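You operate a simulated robot arm through the tools that you are given. There is no shell and no other tool. Be economical: measure what you need, move in short steps, check, and stop when the job is done.

Carry out the task below with a simulated robot arm. There is one attempt and no reset: what you move stays moved.

Task
Take the large ribbed mug and put it on the white dinner plate.

Only the result counts: the job must be done as asked and must still hold three seconds after the hand-in. Knocking over, shifting, dropping, spilling or breaking anything else fails it.

Robot
A 7-joint arm with a two-finger parallel gripper, fixed in place. Base frame: the origin is at the foot of the arm, x ahead of it, y to its left, z up. Units: cm, rad, N and s.
With the tool pointing down near the work surface it reaches from about 30 to 68 cm from the base axis. Its first joint turns from -1.152 to 1.152 rad. Payload 1.57 kg.
Tool frame: the origin (TCP) lies between the finger pads and is the grasp point; the fingertips stand 3 cm ahead of it; z points along the fingers, y is the line along which they close. The gripper opens to 11 cm. The fingers are 2.4 cm wide and 1.2 cm thick; the gripper's body (4.8 by 11.2 cm) begins 7.8 cm behind the TCP.
Orientation is that of the tool frame in the base frame, as a unit quaternion [x, y, z, w]. With the fingers straight down and closing along the base's y, the tool's x points along the base's -x, its y along +y and its z along -z.

Tools
- The arm moves only by the tool step_arm. Its argument "targets" is a list of rows, each a list of 3 entries, a list of its own where there are three numbers: the shift along the base's x, y, z in units of 20 mm (1.0 is 20 mm), then the turn about the base's z in units of 6 degrees (1.0 is 6 degrees), then the finger opening in cm, from 0 to 11. In form: [[[x, y, z], twist, jaw], ...]. A call has 1 to 20 rows; each row shifts and turns the commanded pose from where the row before left it. A call with a number of a shift or a turn outside -1 to 1 is refused whole. Each row takes 0.2 s and may step no farther than 5 cm and 0.15 rad from the row before; otherwise, or with a gripper value out of range, the whole call is refused. Where a pose cannot be reached the arm comes as near as it can. A force on the tool above 40 N (or 10 N above the force at the start of the call, whichever is more), or a blocked arm, ends the call early, and 0.2 s more pass. Each finger travels about 10.8 cm/s and halts on what it meets, pressing with about 38 N; the grip force reading is that of the motor and also rises with nothing between the fingers. The clock runs only during rows and for 0.2 s after the last one: add rows that do not move to give the fingers time. The reply holds the time, the measured pose of the TCP, the force on the tool along the base axes, the opening and the grip force, in the units named above and with some noise, and new pictures: "show" is both (left out), scene, wrist or none.
- Cameras (640 x 400 px; columns grow to the right, rows downward): "scene" is fixed at [15.12, -38.57, 139.88]; the picture's right is [0.88, -0.48, 0.00], its down [-0.30, -0.55, -0.78] and it looks along [0.37, 0.69, -0.62] (base axes); focal length 318 px, centre (320, 200). "wrist" rides on the gripper at [7, 1.6, -14.1] in the tool frame; the picture's right is [-0.23, 0.97, 0.00], its down [-0.86, -0.20, -0.48] and it looks along [-0.47, -0.11, 0.88] (tool axes); focal length 222 px, centre (320, 200). There is no depth. A picture from a camera that has moved, and an enlarged one, comes with that camera's place and axes in the base frame and with its lens.
- enlarge(camera, box): a new picture of the part [left, top, right, bottom] of that camera's present view, enlarged. It takes no simulated time.
- hand_in(): hands the job in; it is judged then, once.

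Go step by step. Nothing tells you positions but the pictures and the camera data: compare them with the known pose of the tool, close in by small moves and look again before you grip or let go. The budget is 90 turns and 170 pictures, counting those below and the enlarged ones. Unless the task says otherwise, let go and move clear before handing in, and close with one line.

The tools are called as a command line: name --argument value ..., lists and objects as JSON in quotes. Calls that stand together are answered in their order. step_arm: Moves the arm, as the interface text tells. Its arguments: {"type":"object","properties":{"targets":{"type":"array","items":{"type":"array"}},"show":{"type":"string","enum":["both","scene","wrist","none"]}},"required":["targets"]} The other tools are called the same way: enlarge (camera, box) takes an enlarged picture of a part of a camera's view; hand_in () hands the job in.

At the start:

```text
clock: 0.0
eef_pos: [35.87, -1.37, 116.67]
tcp_rot: [0.0, 1.0, 0.0, 0.0]
contact_force: [-0.3, -0.1, 0.3]
grip_width: 11.02
gripper_force: 0.0
```

scene: 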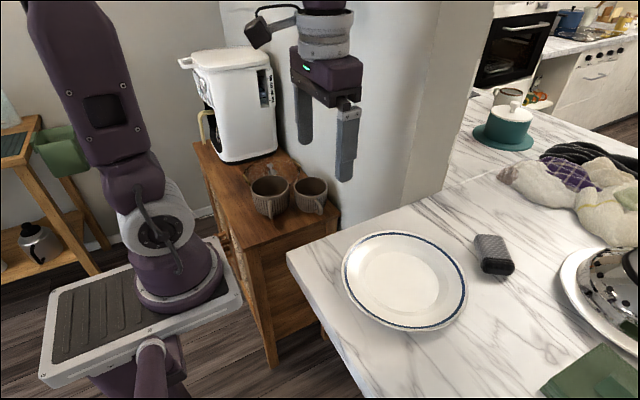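
wrist: 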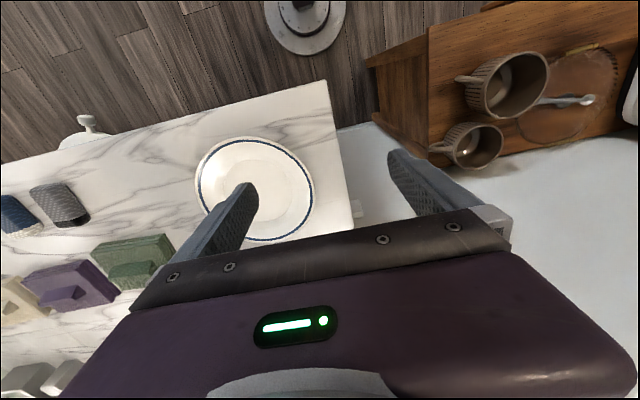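

Two ribbed mugs stand on the wooden cabinet, which I triangulate at about z 75.5. The plate is on the marble table, higher up at about z 94. I'll enlarge both views to tell which mug is larger.

enlarge --camera "scene" --box '[220, 140, 360, 230]'

enlarge --camera "wrist" --box '[400, 20, 640, 200]'

enlarge --camera "scene" --box '[270, 200, 530, 370]'

```text
4.44 times, centred on (290, 185) of scene
camera zoom: at [15.12, -38.57, 139.88], right [0.88, -0.48, 0.0], down [-0.3, -0.55, -0.78], along [0.37, 0.69, -0.62], focal length 1412 px, centre (453, 267)
```

zoom: 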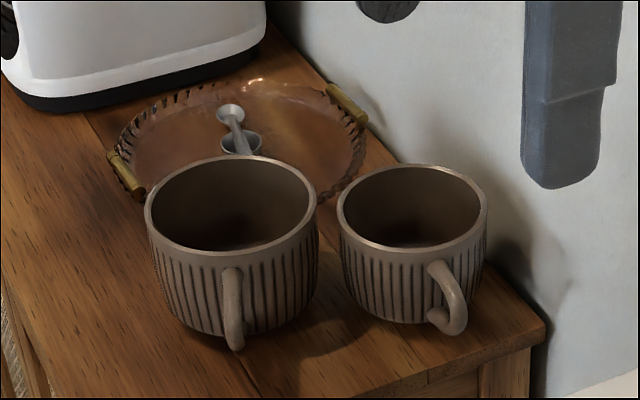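

```text
2.22 times, centred on (520, 110) of wrist
camera zoom: at [28.84, 0.22, 130.93], right [0.23, 0.97, 0.0], down [0.86, -0.2, 0.48], along [0.47, -0.11, -0.88], focal length 494 px, centre (-124, 400)
```

zoom: 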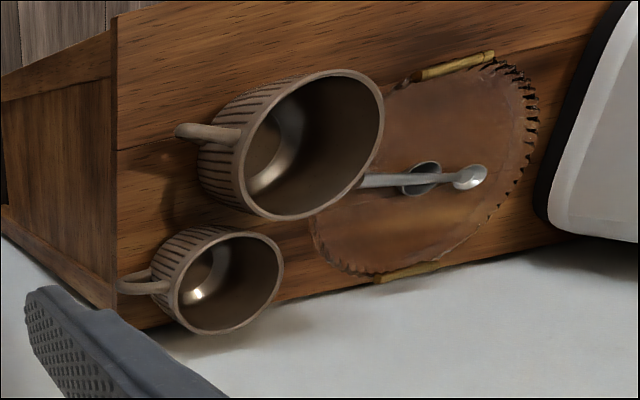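

```text
2.35 times, centred on (400, 285) of scene
camera zoom: at [15.12, -38.57, 139.88], right [0.88, -0.48, 0.0], down [-0.3, -0.55, -0.78], along [0.37, 0.69, -0.62], focal length 747 px, centre (132, 0)
```

zoom: 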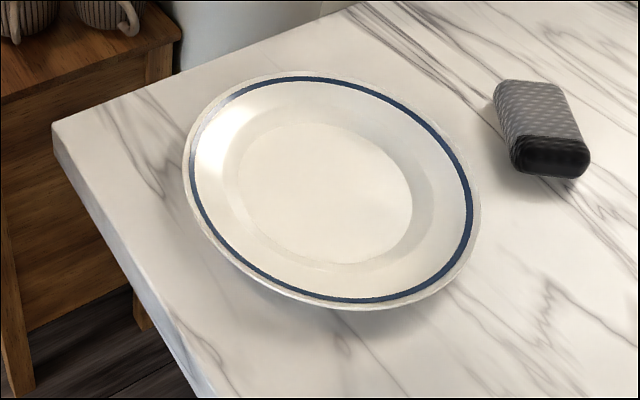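

The larger mug is the left one in the scene view, at about (38.5, 37, rim z 83.6) and roughly 11.7 cm wide. That's wider than the gripper opens, so I'll pinch its wall on the +y side, opposite the handle. First I'll travel high towards it.

step_arm --targets '[[[0.07, 1, -0.3], 0, 8], [[0.07, 1, -0.3], 0, 6], [[0.07, 1, -0.3], 0, 5], [[0.07, 1, -0.3], 0, 5], [[0.07, 1, -0.3], 0, 5], [[0.07, 1, -0.3], 0, 5], [[0.07, 1, -0.3], 0, 5], [[0.07, 1, -0.3], 0, 5], [[0.07, 1, -0.3], 0, 5], [[0.07, 1, -0.3], 0, 5], [[0.07, 1, -0.3], 0, 5], [[0.07, 1, -0.3], 0, 5], [[0.07, 1, -0.3], 0, 5], [[0.07, 1, -0.3], 0, 5], [[0.07, 1, -0.3], 0, 5], [[0.07, 1, -0.3], 0, 5], [[0.07, 1, -0.3], 0, 5], [[0.07, 1, -0.3], 0, 5]]'

```text
clock: 3.8
eef_pos: [38.4, 34.43, 106.14]
tcp_rot: [0.0, 1.0, 0.0, 0.001]
contact_force: [-0.5, -0.4, 0.4]
grip_width: 5.02
gripper_force: 0.0
camera wrist: at [31.39, 36.15, 120.17], right [0.23, 0.97, 0.0], down [0.86, -0.2, 0.48], along [0.47, -0.11, -0.88], focal length 222 px, centre (320, 200)
```

scene: 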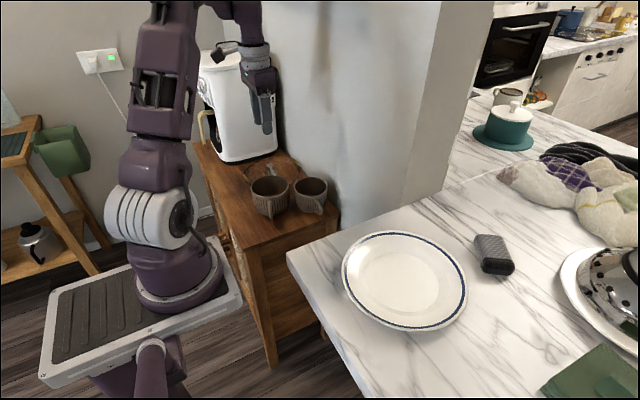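
wrist: 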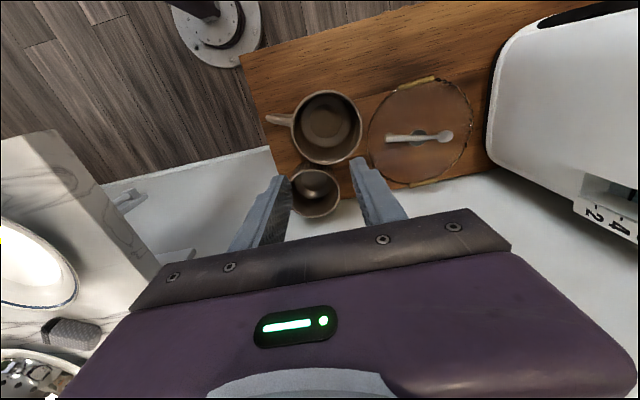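

The view is clear and the mug is nearly below. I'll enlarge it to fix the rim centre.

enlarge --camera "wrist" --box '[250, 60, 490, 210]'

```text
2.67 times, centred on (370, 135) of wrist
camera zoom: at [31.39, 36.15, 120.17], right [0.23, 0.97, 0.0], down [0.86, -0.2, 0.48], along [0.47, -0.11, -0.88], focal length 592 px, centre (187, 373)
```

zoom: 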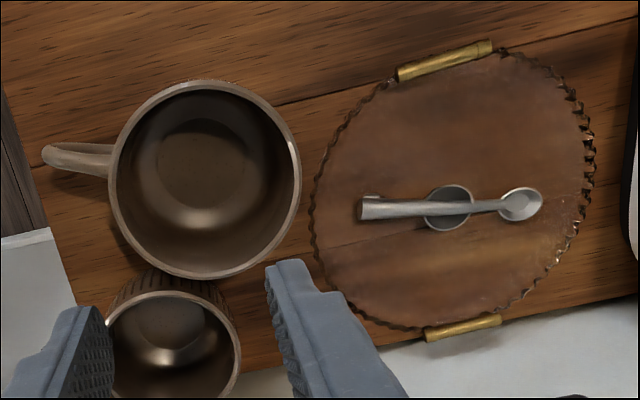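

I take the rim centre to be (38.1, 35.6), radius about 5.5, with the rim at z 84. I'll move above the +y wall at y≈41, stay clear of the rim, and check.

step_arm --targets '[[[0, 0.8, -0.5], 0, 4.4], [[0, 0.8, -1], 0, 4.4], [[0, 0.8, -1], 0, 4.4], [[0, 0.8, -1], 0, 4.4], [[0, 0.1, -1], 0, 4.4], [[0, 0, -1], 0, 4.4], [[0, 0, -0.8], 0, 4.4], [[0, 0, 0], 0, 4.4]]'

enlarge --camera "wrist" --box '[200, 60, 440, 210]'

enlarge --camera "scene" --box '[220, 110, 360, 230]'

```text
clock: 5.6
eef_pos: [38.31, 40.98, 93.27]
tcp_rot: [0.001, 1.0, 0.0, 0.0]
contact_force: [0.1, -0.2, -0.3]
grip_width: 4.39
gripper_force: 0.1
camera wrist: at [31.31, 42.77, 107.5], right [0.23, 0.97, 0.0], down [0.86, -0.2, 0.48], along [0.47, -0.11, -0.88], focal length 222 px, centre (320, 200)
```

scene: 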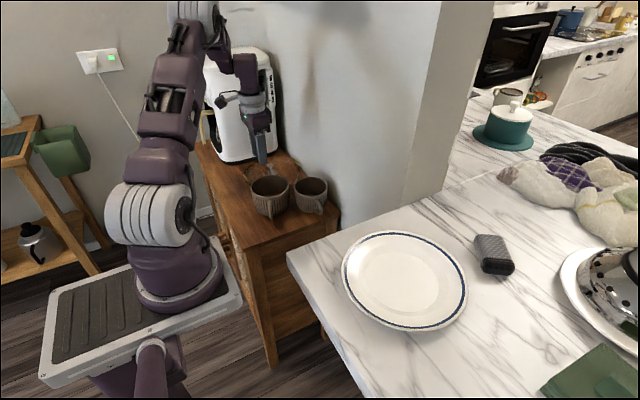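
wrist: 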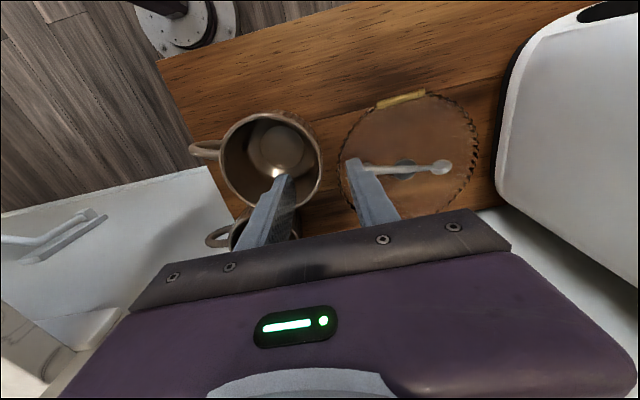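

```text
2.67 times, centred on (320, 135) of wrist
camera zoom: at [31.31, 42.77, 107.5], right [0.23, 0.97, 0.0], down [0.86, -0.2, 0.48], along [0.47, -0.11, -0.88], focal length 592 px, centre (320, 373)
```

zoom: 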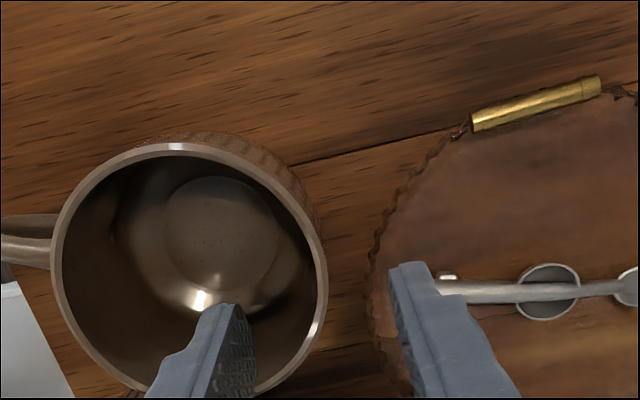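

```text
3.33 times, centred on (290, 170) of scene
camera zoom: at [15.12, -38.57, 139.88], right [0.88, -0.48, 0.0], down [-0.3, -0.55, -0.78], along [0.37, 0.69, -0.62], focal length 1059 px, centre (420, 300)
```

zoom: 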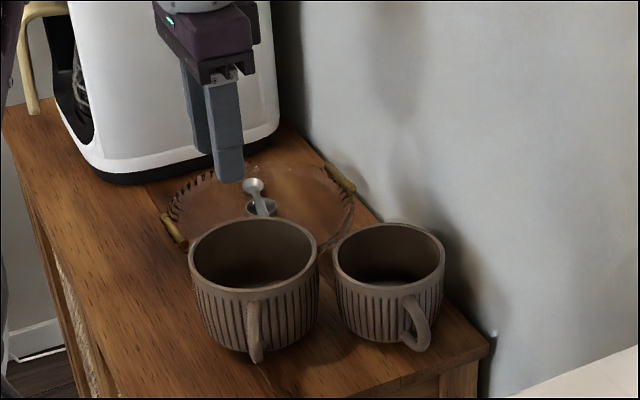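

Both views agree: the wall's +y point is at about (38.0, 41.1), with the rim near z 84. The fingers straddle it, so I'll lower to about z 85 and look.

step_arm --targets '[[[-0.1, 0.05, -0.8], 0, 4.4], [[0, 0, -0.8], 0, 4.4], [[0, 0, -0.8], 0, 4.4], [[0, 0, -0.8], 0, 4.4], [[0, 0, -0.8], 0, 4.4], [[0, 0, 0], 0, 4.4]]'

enlarge --camera "wrist" --box '[180, 60, 420, 230]'

enlarge --camera "scene" --box '[220, 110, 360, 230]'

```text
clock: 7.0
eef_pos: [38.17, 41.11, 85.44]
tcp_rot: [-0.001, 1.0, 0.0, 0.0]
contact_force: [0.8, -0.3, -0.6]
grip_width: 4.39
gripper_force: 0.0
camera wrist: at [31.22, 42.85, 99.52], right [0.23, 0.97, 0.0], down [0.85, -0.2, 0.48], along [0.47, -0.11, -0.88], focal length 222 px, centre (320, 200)
```

scene: 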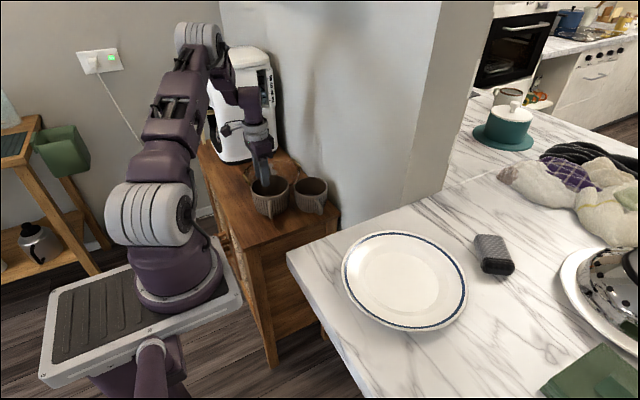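
wrist: 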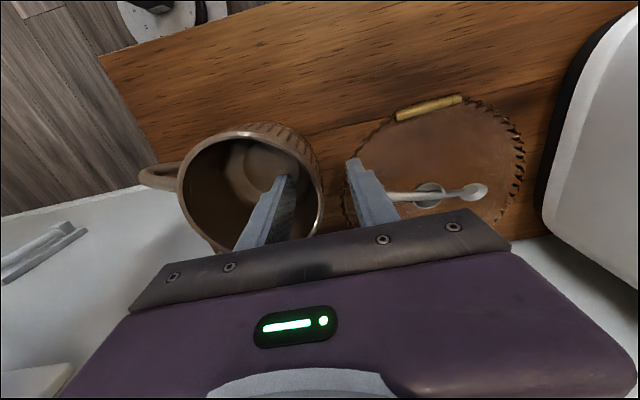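

```text
2.35 times, centred on (300, 145) of wrist
camera zoom: at [31.22, 42.85, 99.52], right [0.23, 0.97, 0.0], down [0.85, -0.2, 0.48], along [0.47, -0.11, -0.88], focal length 523 px, centre (367, 329)
```

zoom: 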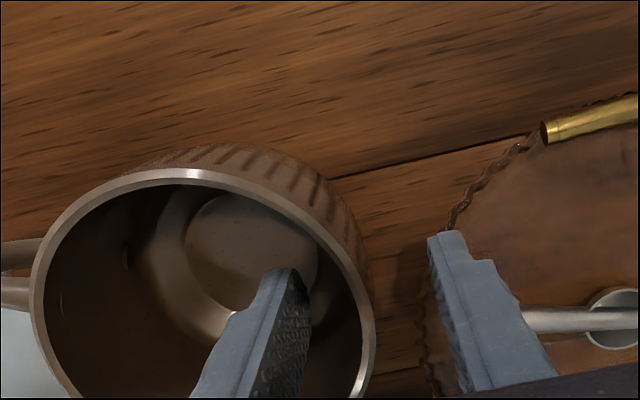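

```text
3.33 times, centred on (290, 170) of scene
camera zoom: at [15.12, -38.57, 139.88], right [0.88, -0.48, 0.0], down [-0.3, -0.55, -0.78], along [0.37, 0.69, -0.62], focal length 1059 px, centre (420, 300)
```

zoom: 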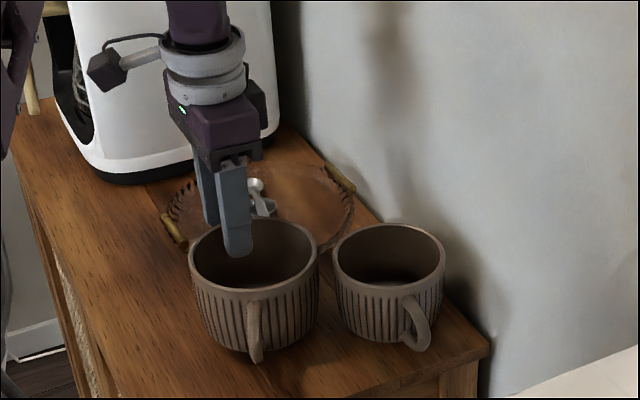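

The fingers straddle the wall cleanly. I'll lower 2 cm more and close on it.

step_arm --targets '[[[-0.05, -0.06, -0.5], 0, 4.4], [[0, 0, -0.6], 0, 4.4], [[0, 0, 0], 0, 4.4], [[0, 0, 0], 0, 3], [[0, 0, 0], 0, 2], [[0, 0, 0], 0, 1], [[0, 0, 0], 0, 0], [[0, 0, 0], 0, 0], [[0, 0, 0], 0, 0]]'

enlarge --camera "scene" --box '[220, 110, 360, 230]'

```text
clock: 9.0
eef_pos: [38.07, 41.08, 83.21]
tcp_rot: [-0.001, 1.0, -0.001, 0.0]
contact_force: [-0.3, -4.3, 9.8]
grip_width: 0.84
gripper_force: 27.7
camera wrist: at [31.15, 42.79, 97.36], right [0.23, 0.97, 0.0], down [0.85, -0.2, 0.48], along [0.47, -0.11, -0.88], focal length 222 px, centre (320, 200)
```

scene: 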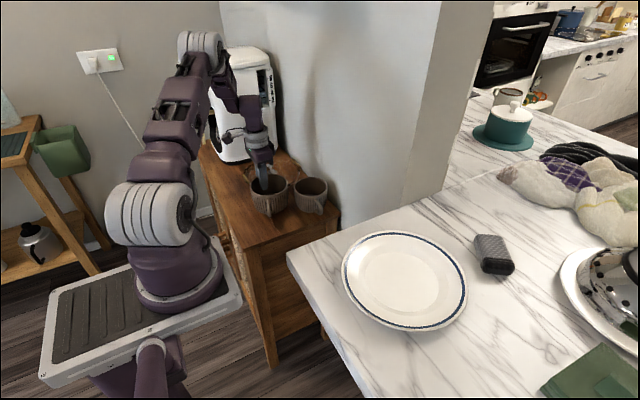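
wrist: 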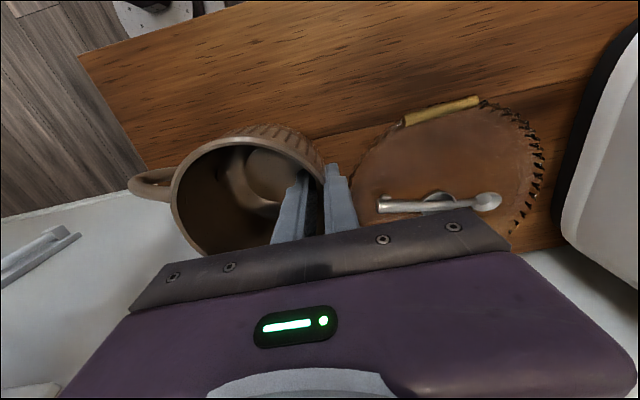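

```text
3.33 times, centred on (290, 170) of scene
camera zoom: at [15.11, -38.59, 139.87], right [0.88, -0.48, 0.0], down [-0.3, -0.55, -0.78], along [0.37, 0.69, -0.62], focal length 1059 px, centre (420, 300)
```

zoom: 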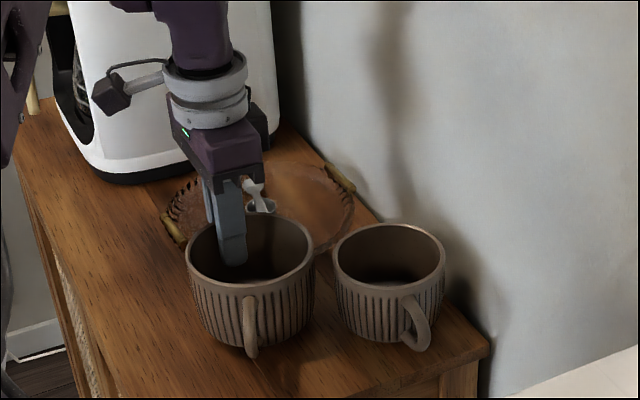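

The grip holds at 0.84 cm with one finger inside and one outside, though the mug has tilted slightly as the tapered wall aligned with the pads. I'll lift slowly and check.

step_arm --targets '[[[0, 0, 0.3], 0, 0], [[0, 0, 0.5], 0, 0], [[0, 0, 0.6], 0, 0], [[0, 0, 0.6], 0, 0], [[0, 0, 0.5], 0, 0], [[0, 0, 0], 0, 0]]'

enlarge --camera "scene" --box '[220, 110, 360, 230]'

```text
clock: 10.4
eef_pos: [38.02, 40.99, 88.13]
tcp_rot: [-0.001, 1.0, 0.0, 0.001]
contact_force: [-0.2, -0.2, -3.3]
grip_width: 0.57
gripper_force: 25.1
camera wrist: at [31.09, 42.74, 102.31], right [0.23, 0.97, 0.0], down [0.86, -0.2, 0.48], along [0.47, -0.11, -0.88], focal length 222 px, centre (320, 200)
```

scene: 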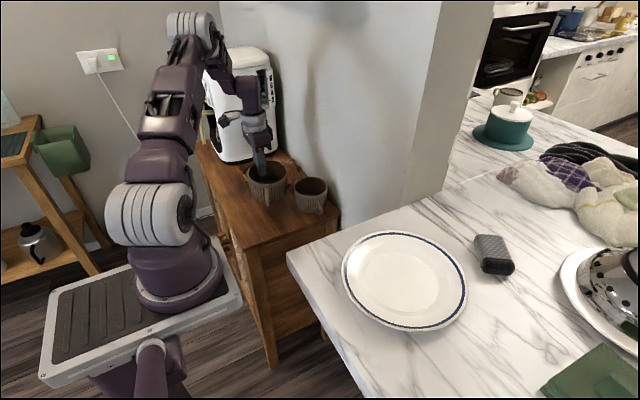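
wrist: 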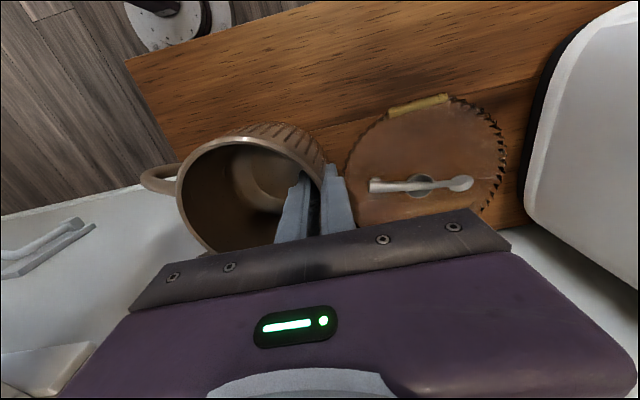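

```text
3.33 times, centred on (290, 170) of scene
camera zoom: at [15.13, -38.57, 139.88], right [0.88, -0.48, 0.0], down [-0.3, -0.55, -0.78], along [0.37, 0.69, -0.62], focal length 1059 px, centre (420, 300)
```

zoom: 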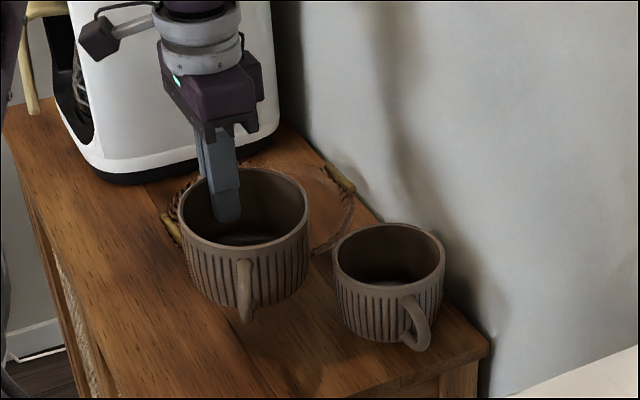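

The mug is off the surface at about 0.33 kg, tilted a little. I'll lift further and watch for slipping.

step_arm --targets '[[[0, 0, 0.5], 0, 0], [[0, 0, 0.7], 0, 0], [[0, 0, 0.8], 0, 0], [[0, 0, 0.8], 0, 0], [[0, 0, 0.8], 0, 0], [[0, 0, 0.8], 0, 0], [[0, 0, 0.8], 0, 0], [[0, 0, 0.8], 0, 0], [[0, 0, 0.8], 0, 0], [[0, 0, 0.8], 0, 0], [[0, 0, 0.8], 0, 0], [[0, 0, 0.8], 0, 0], [[0, 0, 0.8], 0, 0], [[0, 0, 0.8], 0, 0], [[0, 0, 0.5], 0, 0], [[0, 0, 0], 0, 0]]'

enlarge --camera "scene" --box '[200, 50, 340, 170]'

```text
clock: 13.8
eef_pos: [37.92, 41.03, 110.78]
tcp_rot: [0.0, 1.0, 0.0, 0.0]
contact_force: [-0.3, 0.1, -4.3]
grip_width: 0.51
gripper_force: 25.0
camera wrist: at [31.08, 42.88, 124.97], right [0.23, 0.97, 0.0], down [0.86, -0.2, 0.48], along [0.47, -0.11, -0.88], focal length 222 px, centre (320, 200)
```

scene: 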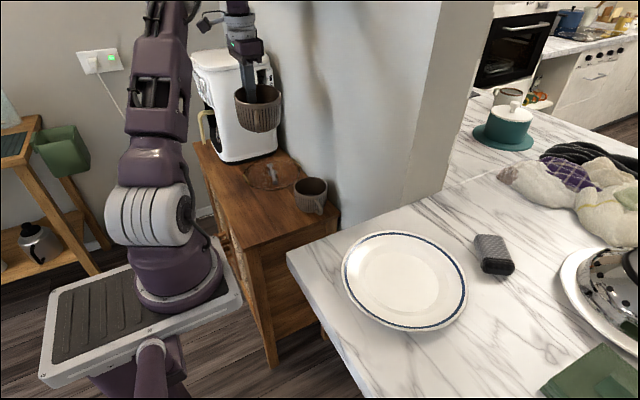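
wrist: 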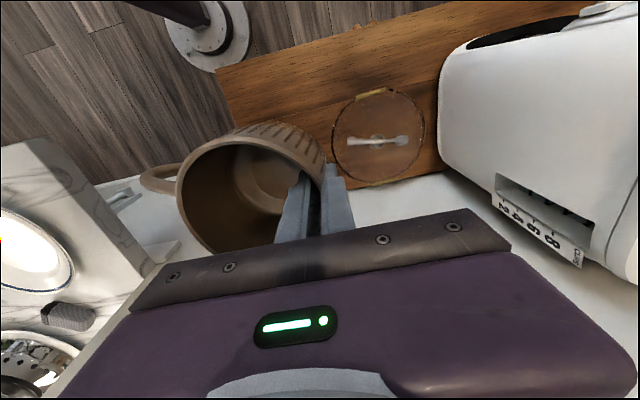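

```text
3.33 times, centred on (270, 110) of scene
camera zoom: at [15.13, -38.57, 139.88], right [0.88, -0.48, 0.0], down [-0.3, -0.55, -0.78], along [0.37, 0.69, -0.62], focal length 1059 px, centre (487, 500)
```

zoom: 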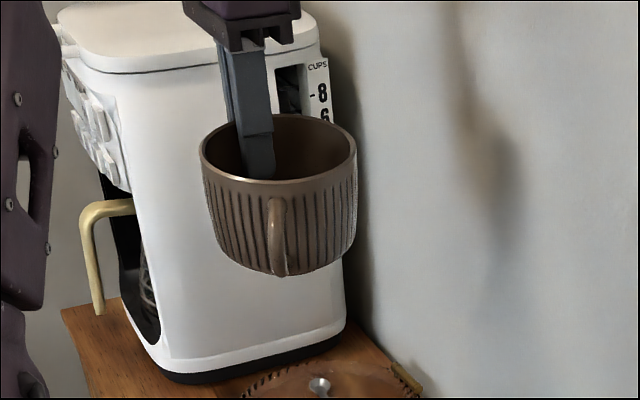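

The mug is held steadily and the grip hasn't shifted. I'll carry it high towards the table.

step_arm --targets '[[[0.1, -0.4, 0.2], 0, 0], [[0.15, -0.7, 0.2], 0, 0], [[0.15, -0.9, 0], 0, 0], [[0.15, -0.9, 0], 0, 0], [[0.15, -0.9, 0], 0, 0], [[0.15, -0.9, 0], 0, 0], [[0.15, -0.9, 0], 0, 0], [[0.15, -0.9, 0], 0, 0], [[0.15, -0.9, 0], 0, 0], [[0.15, -0.9, 0], 0, 0], [[0.15, -0.9, 0], 0, 0], [[0.15, -0.9, 0], 0, 0], [[0.15, -0.9, 0], 0, 0], [[0.15, -0.9, 0], 0, 0], [[0.15, -0.9, 0], 0, 0], [[0.15, -0.9, 0], 0, 0], [[0.15, -0.9, 0], 0, 0], [[0.15, -0.9, 0], 0, 0], [[0.1, -0.6, 0], 0, 0], [[0, -0.2, 0], 0, 0]]'

```text
clock: 18.0
eef_pos: [43.44, 8.47, 111.54]
tcp_rot: [0.0, 1.0, 0.0, 0.001]
contact_force: [0.3, -0.6, -3.5]
grip_width: 0.54
gripper_force: 25.3
camera wrist: at [36.55, 10.15, 125.71], right [0.23, 0.97, 0.0], down [0.86, -0.2, 0.48], along [0.47, -0.11, -0.88], focal length 222 px, centre (320, 200)
```

scene: 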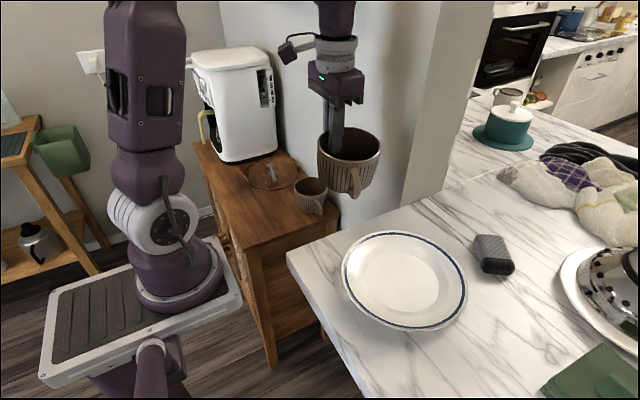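
wrist: 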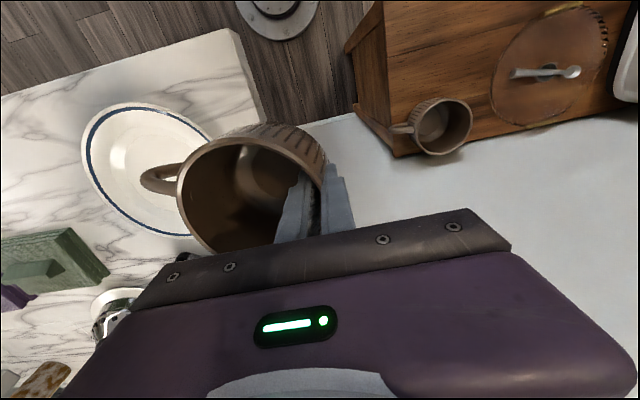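

The plate centre triangulates to about (43.2, -15.7), rim z about 95.5. The mug axis sits about 5.4 cm to the -y side of the TCP, so I'll bring the TCP to about (43.2, -10.3), staying high.

step_arm --targets '[[[0, -0.4, 0], 0, 0], [[0, -0.8, 0], 0, 0], [[0, -0.9, 0], 0, 0], [[0, -0.9, 0], 0, 0], [[0, -0.9, 0], 0, 0], [[0, -0.9, 0], 0, 0], [[0, -0.9, 0], 0, 0], [[0, -0.9, 0], 0, 0], [[0, -0.9, 0], 0, 0], [[0, -0.9, 0], 0, 0], [[0, -0.7, 0], 0, 0], [[0, -0.3, 0], 0, 0], [[0, 0, 0], 0, 0]]'

enlarge --camera "scene" --box '[270, 130, 530, 350]'

```text
clock: 20.8
eef_pos: [43.38, -10.43, 111.54]
tcp_rot: [0.0, 1.0, 0.0, -0.001]
contact_force: [-0.9, -0.5, -3.5]
grip_width: 0.54
gripper_force: 25.5
camera wrist: at [36.5, -8.68, 125.73], right [0.23, 0.97, 0.0], down [0.86, -0.2, 0.48], along [0.47, -0.11, -0.88], focal length 222 px, centre (320, 200)
```

scene: 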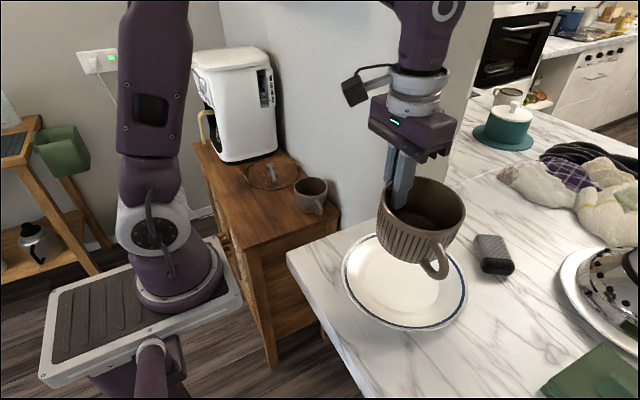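
wrist: 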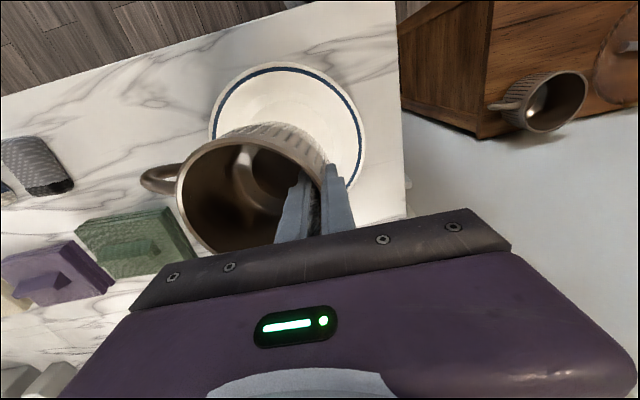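

```text
1.82 times, centred on (400, 240) of scene
camera zoom: at [15.13, -38.57, 139.88], right [0.88, -0.48, 0.0], down [-0.3, -0.55, -0.78], along [0.37, 0.69, -0.62], focal length 578 px, centre (174, 127)
```

zoom: 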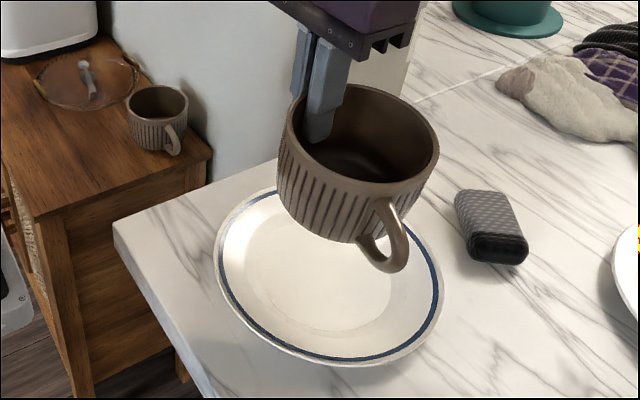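

The mug hangs over the plate, tilted about 10° with the handle side low. Allowing for it settling upright, I'll shift about 0.8 cm to -y and lower part of the way.

step_arm --targets '[[[-0.05, -0.4, -0.3], 0, 0], [[-0.05, 0, -0.5], 0, 0], [[0, 0, -0.6], 0, 0], [[0, 0, -0.6], 0, 0], [[0, 0, -0.5], 0, 0], [[0, 0, -0.3], 0, 0], [[0, 0, 0], 0, 0]]'

enlarge --camera "scene" --box '[310, 170, 510, 340]'

```text
clock: 22.4
eef_pos: [43.2, -11.24, 105.98]
tcp_rot: [0.0, 1.0, 0.0, 0.0]
contact_force: [0.1, 1.3, -4.5]
grip_width: 0.56
gripper_force: 25.6
camera wrist: at [36.33, -9.48, 120.14], right [0.23, 0.97, 0.0], down [0.86, -0.2, 0.48], along [0.47, -0.11, -0.88], focal length 222 px, centre (320, 200)
```

scene: 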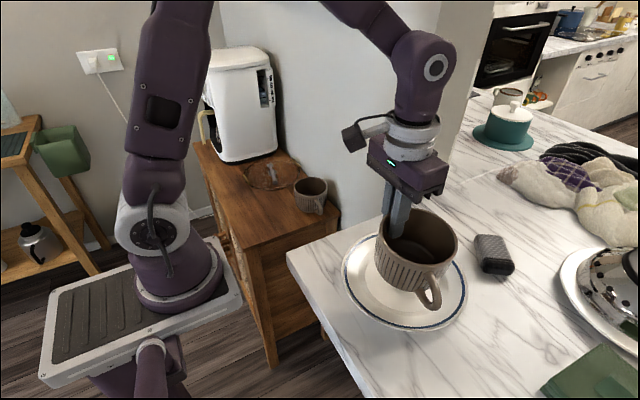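
wrist: 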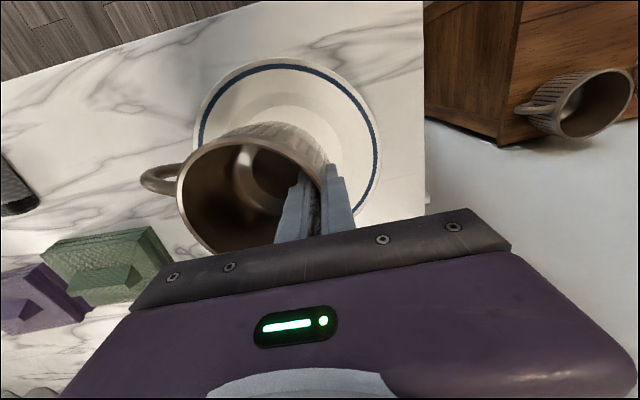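

```text
2.35 times, centred on (410, 255) of scene
camera zoom: at [15.13, -38.57, 139.88], right [0.88, -0.48, 0.0], down [-0.3, -0.55, -0.78], along [0.37, 0.69, -0.62], focal length 747 px, centre (108, 71)
```

zoom: 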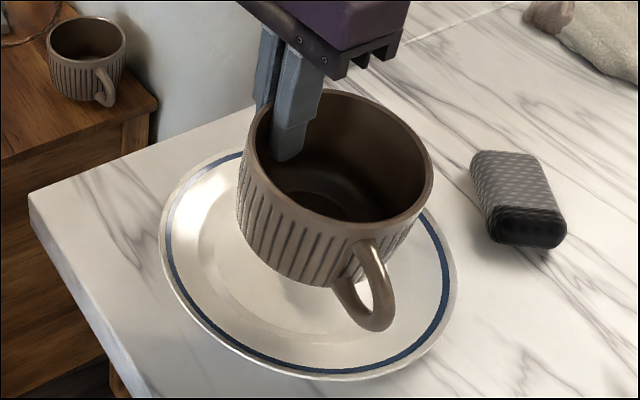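

The mug lies over the plate's centre to within about 0.5 cm in both views. I'll lower it gently until it touches.

step_arm --targets '[[[0, 0, -0.2], 0, 0], [[0, 0, -0.2], 0, 0], [[0, 0, -0.15], 0, 0], [[0, 0, -0.1], 0, 0], [[0, 0, 0], 0, 0]]'

enlarge --camera "scene" --box '[310, 170, 510, 340]'

```text
clock: 23.6
eef_pos: [43.39, -11.12, 104.74]
tcp_rot: [0.0, 1.0, -0.001, 0.0]
contact_force: [-0.8, -0.3, -3.7]
grip_width: 0.52
gripper_force: 25.1
camera wrist: at [36.36, -9.36, 118.86], right [0.23, 0.97, 0.0], down [0.85, -0.2, 0.48], along [0.47, -0.11, -0.88], focal length 222 px, centre (320, 200)
```

scene: 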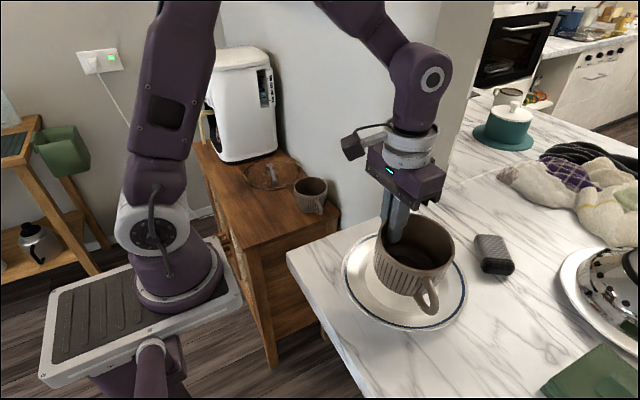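
wrist: 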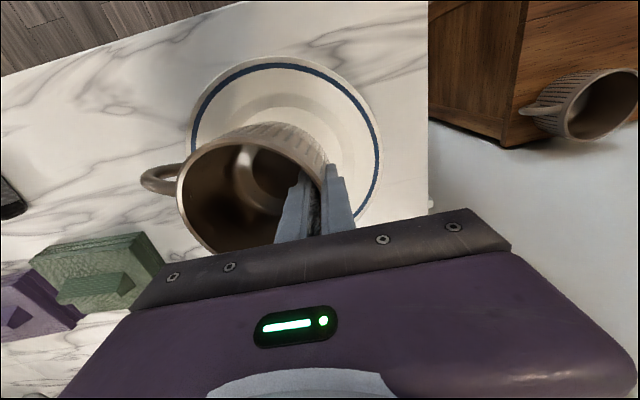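

```text
2.35 times, centred on (410, 255) of scene
camera zoom: at [15.13, -38.57, 139.88], right [0.88, -0.48, 0.0], down [-0.3, -0.55, -0.78], along [0.37, 0.69, -0.62], focal length 747 px, centre (108, 71)
```

zoom: 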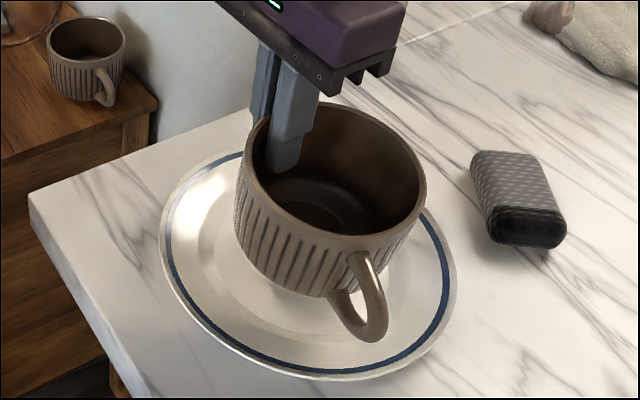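

There's no contact yet: the force is still just the mug's weight. I'll keep lowering in small steps.

step_arm --targets '[[[0, 0, -0.15], 0, 0], [[0, 0, -0.1], 0, 0], [[0, 0, -0.1], 0, 0], [[0, 0, 0], 0, 0]]' --show "none"

```text
clock: 24.6
eef_pos: [43.33, -10.98, 104.1]
tcp_rot: [0.0, 1.0, 0.001, 0.001]
contact_force: [-0.4, -0.7, -3.4]
grip_width: 0.53
gripper_force: 25.5
```

Still no contact, so I'll go lower.

step_arm --targets '[[[0, 0, -0.1], 0, 0], [[0, 0, -0.1], 0, 0], [[0, 0, -0.1], 0, 0], [[0, 0, 0], 0, 0]]' --show "scene"

enlarge --camera "scene" --box '[310, 170, 510, 340]'

```text
clock: 25.6
eef_pos: [43.43, -11.23, 103.38]
tcp_rot: [0.0, 1.0, 0.0, 0.001]
contact_force: [0.6, -0.1, -3.8]
grip_width: 0.54
gripper_force: 25.4
```

scene: 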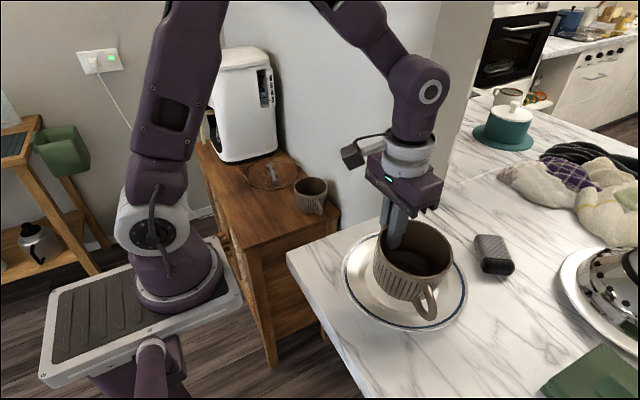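

```text
2.35 times, centred on (410, 255) of scene
camera zoom: at [15.13, -38.57, 139.88], right [0.88, -0.48, 0.0], down [-0.3, -0.55, -0.78], along [0.37, 0.69, -0.62], focal length 747 px, centre (108, 71)
```

zoom: 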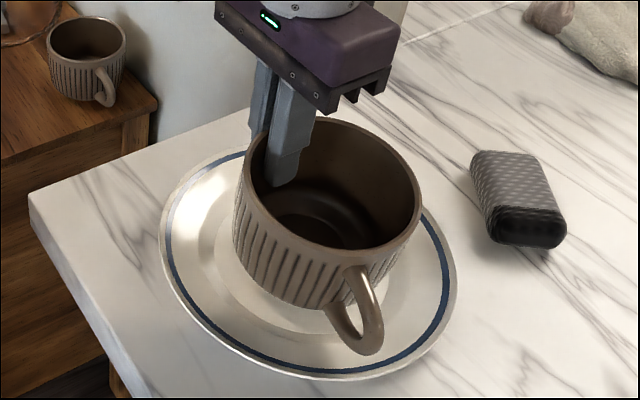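

It's close but still carrying the full weight. I'll continue down in fine steps.

step_arm --targets '[[[0, 0, -0.1], 0, 0], [[0, 0, -0.1], 0, 0], [[0, 0, -0.1], 0, 0], [[0, 0, 0], 0, 0]]' --show "none"

```text
clock: 26.6
eef_pos: [43.29, -11.17, 102.81]
tcp_rot: [-0.001, 1.0, 0.0, 0.001]
contact_force: [0.8, 7.3, 18.3]
grip_width: 0.55
gripper_force: 26.7
```

It has made contact, pressing at about 18 N. I'll look before letting go.

step_arm --targets '[[[0, 0, 0.03], 0, 0]]'

enlarge --camera "scene" --box '[310, 170, 510, 340]'

```text
clock: 27.0
eef_pos: [43.27, -11.22, 102.9]
tcp_rot: [0.0, 1.0, 0.001, 0.0]
contact_force: [4.7, 3.8, 15.4]
grip_width: 0.57
gripper_force: 25.8
camera wrist: at [36.35, -9.43, 117.0], right [0.23, 0.97, 0.0], down [0.85, -0.2, 0.48], along [0.47, -0.11, -0.88], focal length 222 px, centre (320, 200)
```

scene: 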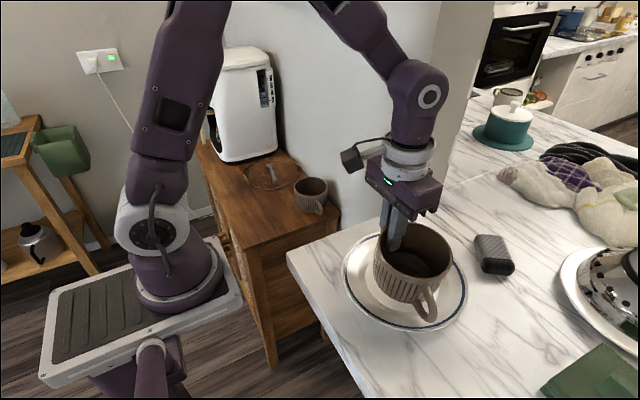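
wrist: 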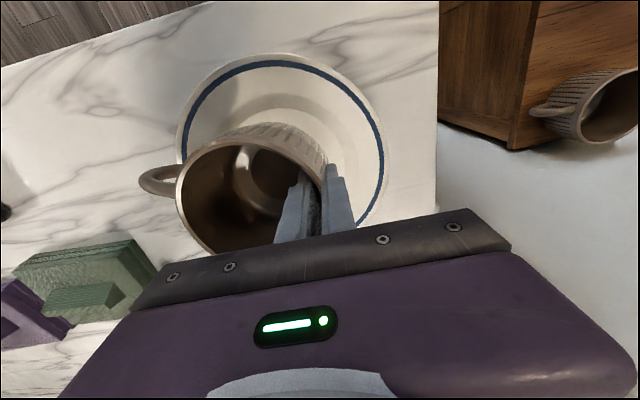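

```text
2.35 times, centred on (410, 255) of scene
camera zoom: at [15.11, -38.55, 139.88], right [0.88, -0.48, 0.0], down [-0.3, -0.55, -0.78], along [0.37, 0.69, -0.63], focal length 747 px, centre (108, 71)
```

zoom: 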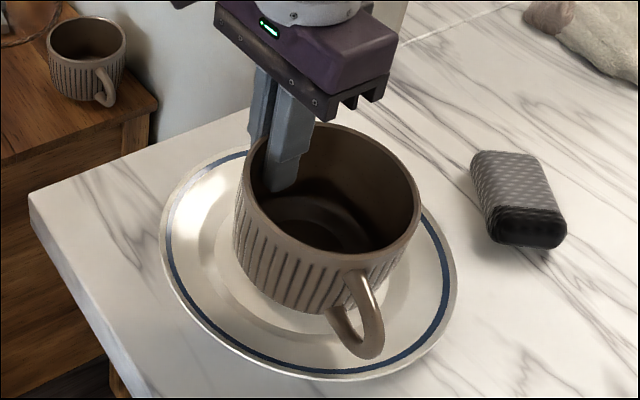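

The mug stands inside the well of the plate, lightly pressed down. I'll ease the push and open the fingers slowly so it settles.

step_arm --targets '[[[0, 0, 0.05], 0, 0.3], [[0, 0, 0.02], 0, 0.6], [[0, 0, 0], 0, 0.7], [[0, 0, 0], 0, 0.8], [[0, 0, 0], 0, 0.9], [[0, 0, 0], 0, 1.0], [[0, 0, 0], 0, 1.2], [[0, 0, 0], 0, 1.4], [[0, 0, 0], 0, 1.7], [[0, 0, 0], 0, 2.0]]'

enlarge --camera "scene" --box '[310, 170, 510, 340]'

enlarge --camera "wrist" --box '[130, 40, 430, 250]'

```text
clock: 29.2
eef_pos: [43.33, -11.17, 103.02]
tcp_rot: [0.0, 1.0, 0.0, 0.0]
contact_force: [0.9, -0.1, -1.0]
grip_width: 2.0
gripper_force: 0.1
camera wrist: at [36.36, -9.4, 117.15], right [0.23, 0.97, 0.0], down [0.85, -0.2, 0.48], along [0.47, -0.11, -0.88], focal length 222 px, centre (320, 200)
```

scene: 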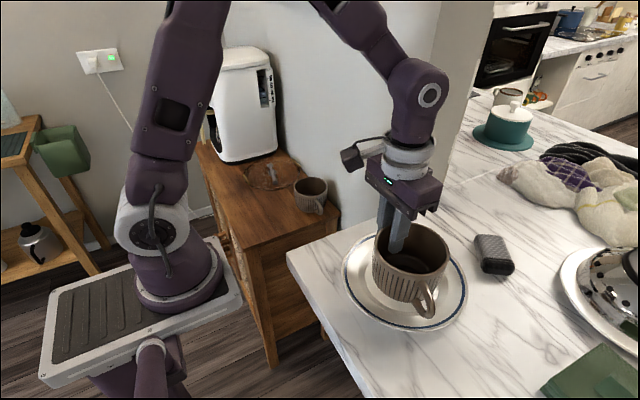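
wrist: 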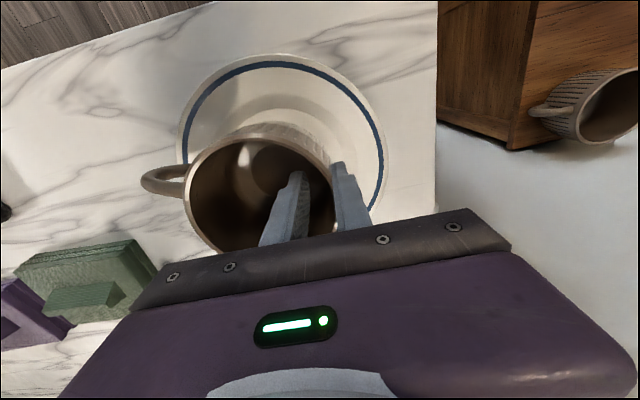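

```text
2.35 times, centred on (410, 255) of scene
camera zoom: at [15.12, -38.57, 139.88], right [0.88, -0.48, 0.0], down [-0.3, -0.55, -0.78], along [0.37, 0.69, -0.62], focal length 747 px, centre (108, 71)
```

zoom: 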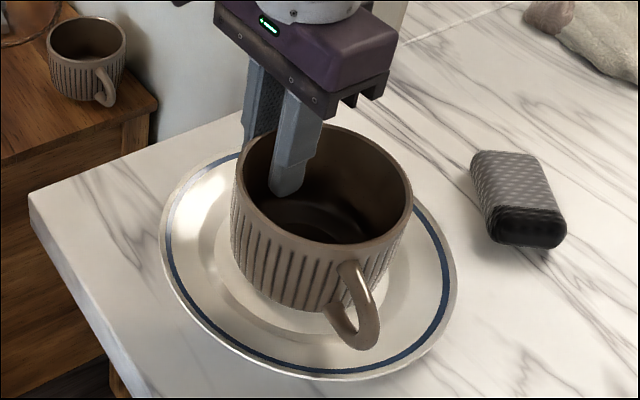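

```text
1.90 times, centred on (280, 145) of wrist
camera zoom: at [36.36, -9.4, 117.15], right [0.23, 0.97, 0.0], down [0.85, -0.2, 0.48], along [0.47, -0.11, -0.88], focal length 423 px, centre (396, 305)
```

zoom: 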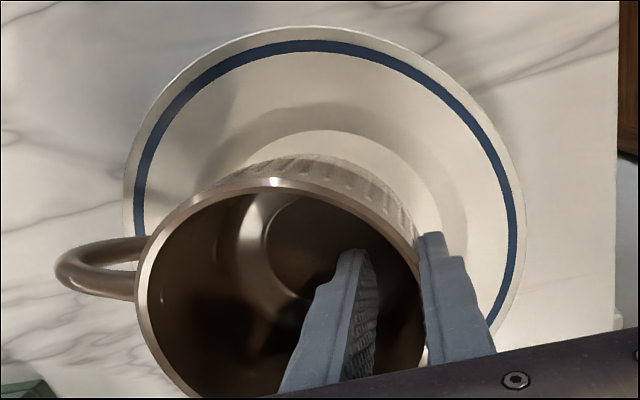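

The mug has settled upright in the plate's well. I'll open a little more and rise straight up.

step_arm --targets '[[[0, 0.1, 0], 0, 2.6], [[0, 0.1, 0], 0, 3.2], [[0, 0, 0], 0, 3.4], [[0, 0, 0.4], 0, 3.4], [[0, 0, 0.8], 0, 3.4], [[0, 0, 1], 0, 3.4], [[0, 0, 1], 0, 3.4], [[0, 0, 1], 0, 3.4], [[0, 0, 1], 0, 3.4], [[0, 0, 1], 0, 3.4], [[0, 0, 1], 0, 3.4], [[0, 0, 0.5], 0, 3.4], [[0, 0, 0], 0, 3.4], [[0, 0, 0], 0, 3.4]]'

enlarge --camera "scene" --box '[310, 170, 510, 340]'

```text
clock: 32.2
eef_pos: [43.27, -10.79, 118.46]
tcp_rot: [-0.001, 1.0, 0.0, 0.0]
contact_force: [-1.2, 0.2, 0.8]
grip_width: 3.39
gripper_force: 0.0
camera wrist: at [36.39, -8.99, 132.61], right [0.23, 0.97, 0.0], down [0.85, -0.2, 0.48], along [0.47, -0.11, -0.88], focal length 222 px, centre (320, 200)
```

scene: 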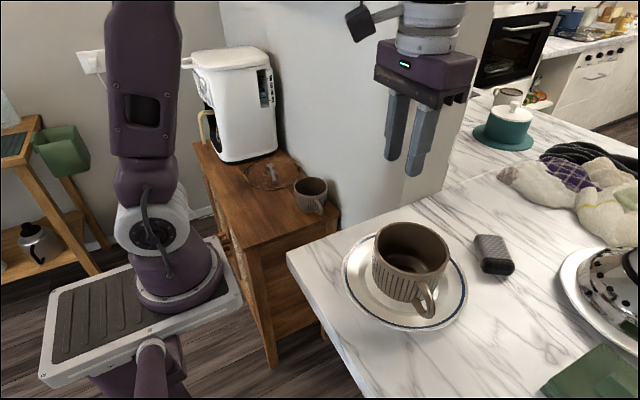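
wrist: 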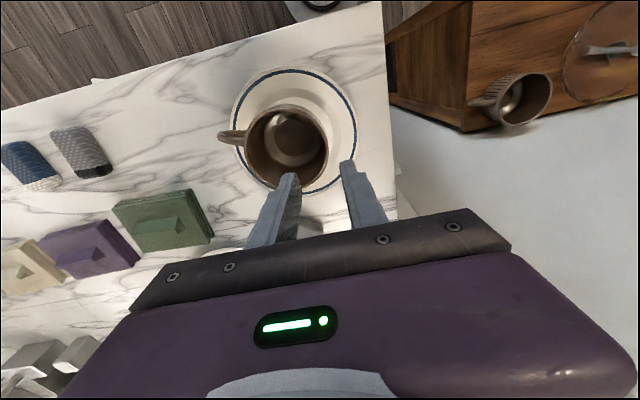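

```text
2.35 times, centred on (410, 255) of scene
camera zoom: at [15.12, -38.57, 139.88], right [0.88, -0.48, 0.0], down [-0.3, -0.55, -0.78], along [0.37, 0.69, -0.62], focal length 747 px, centre (108, 71)
```

zoom: 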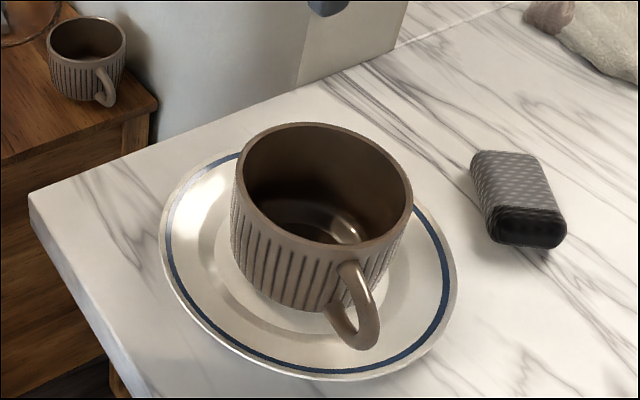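

The mug stands upright in the plate's well, the gripper is clear, and the plate and everything else are where they were. I'm handing in.

hand_in

```text
The job is handed in.
```

The large ribbed mug is standing upright on the white dinner plate, and I saw nothing else moved before I handed in.
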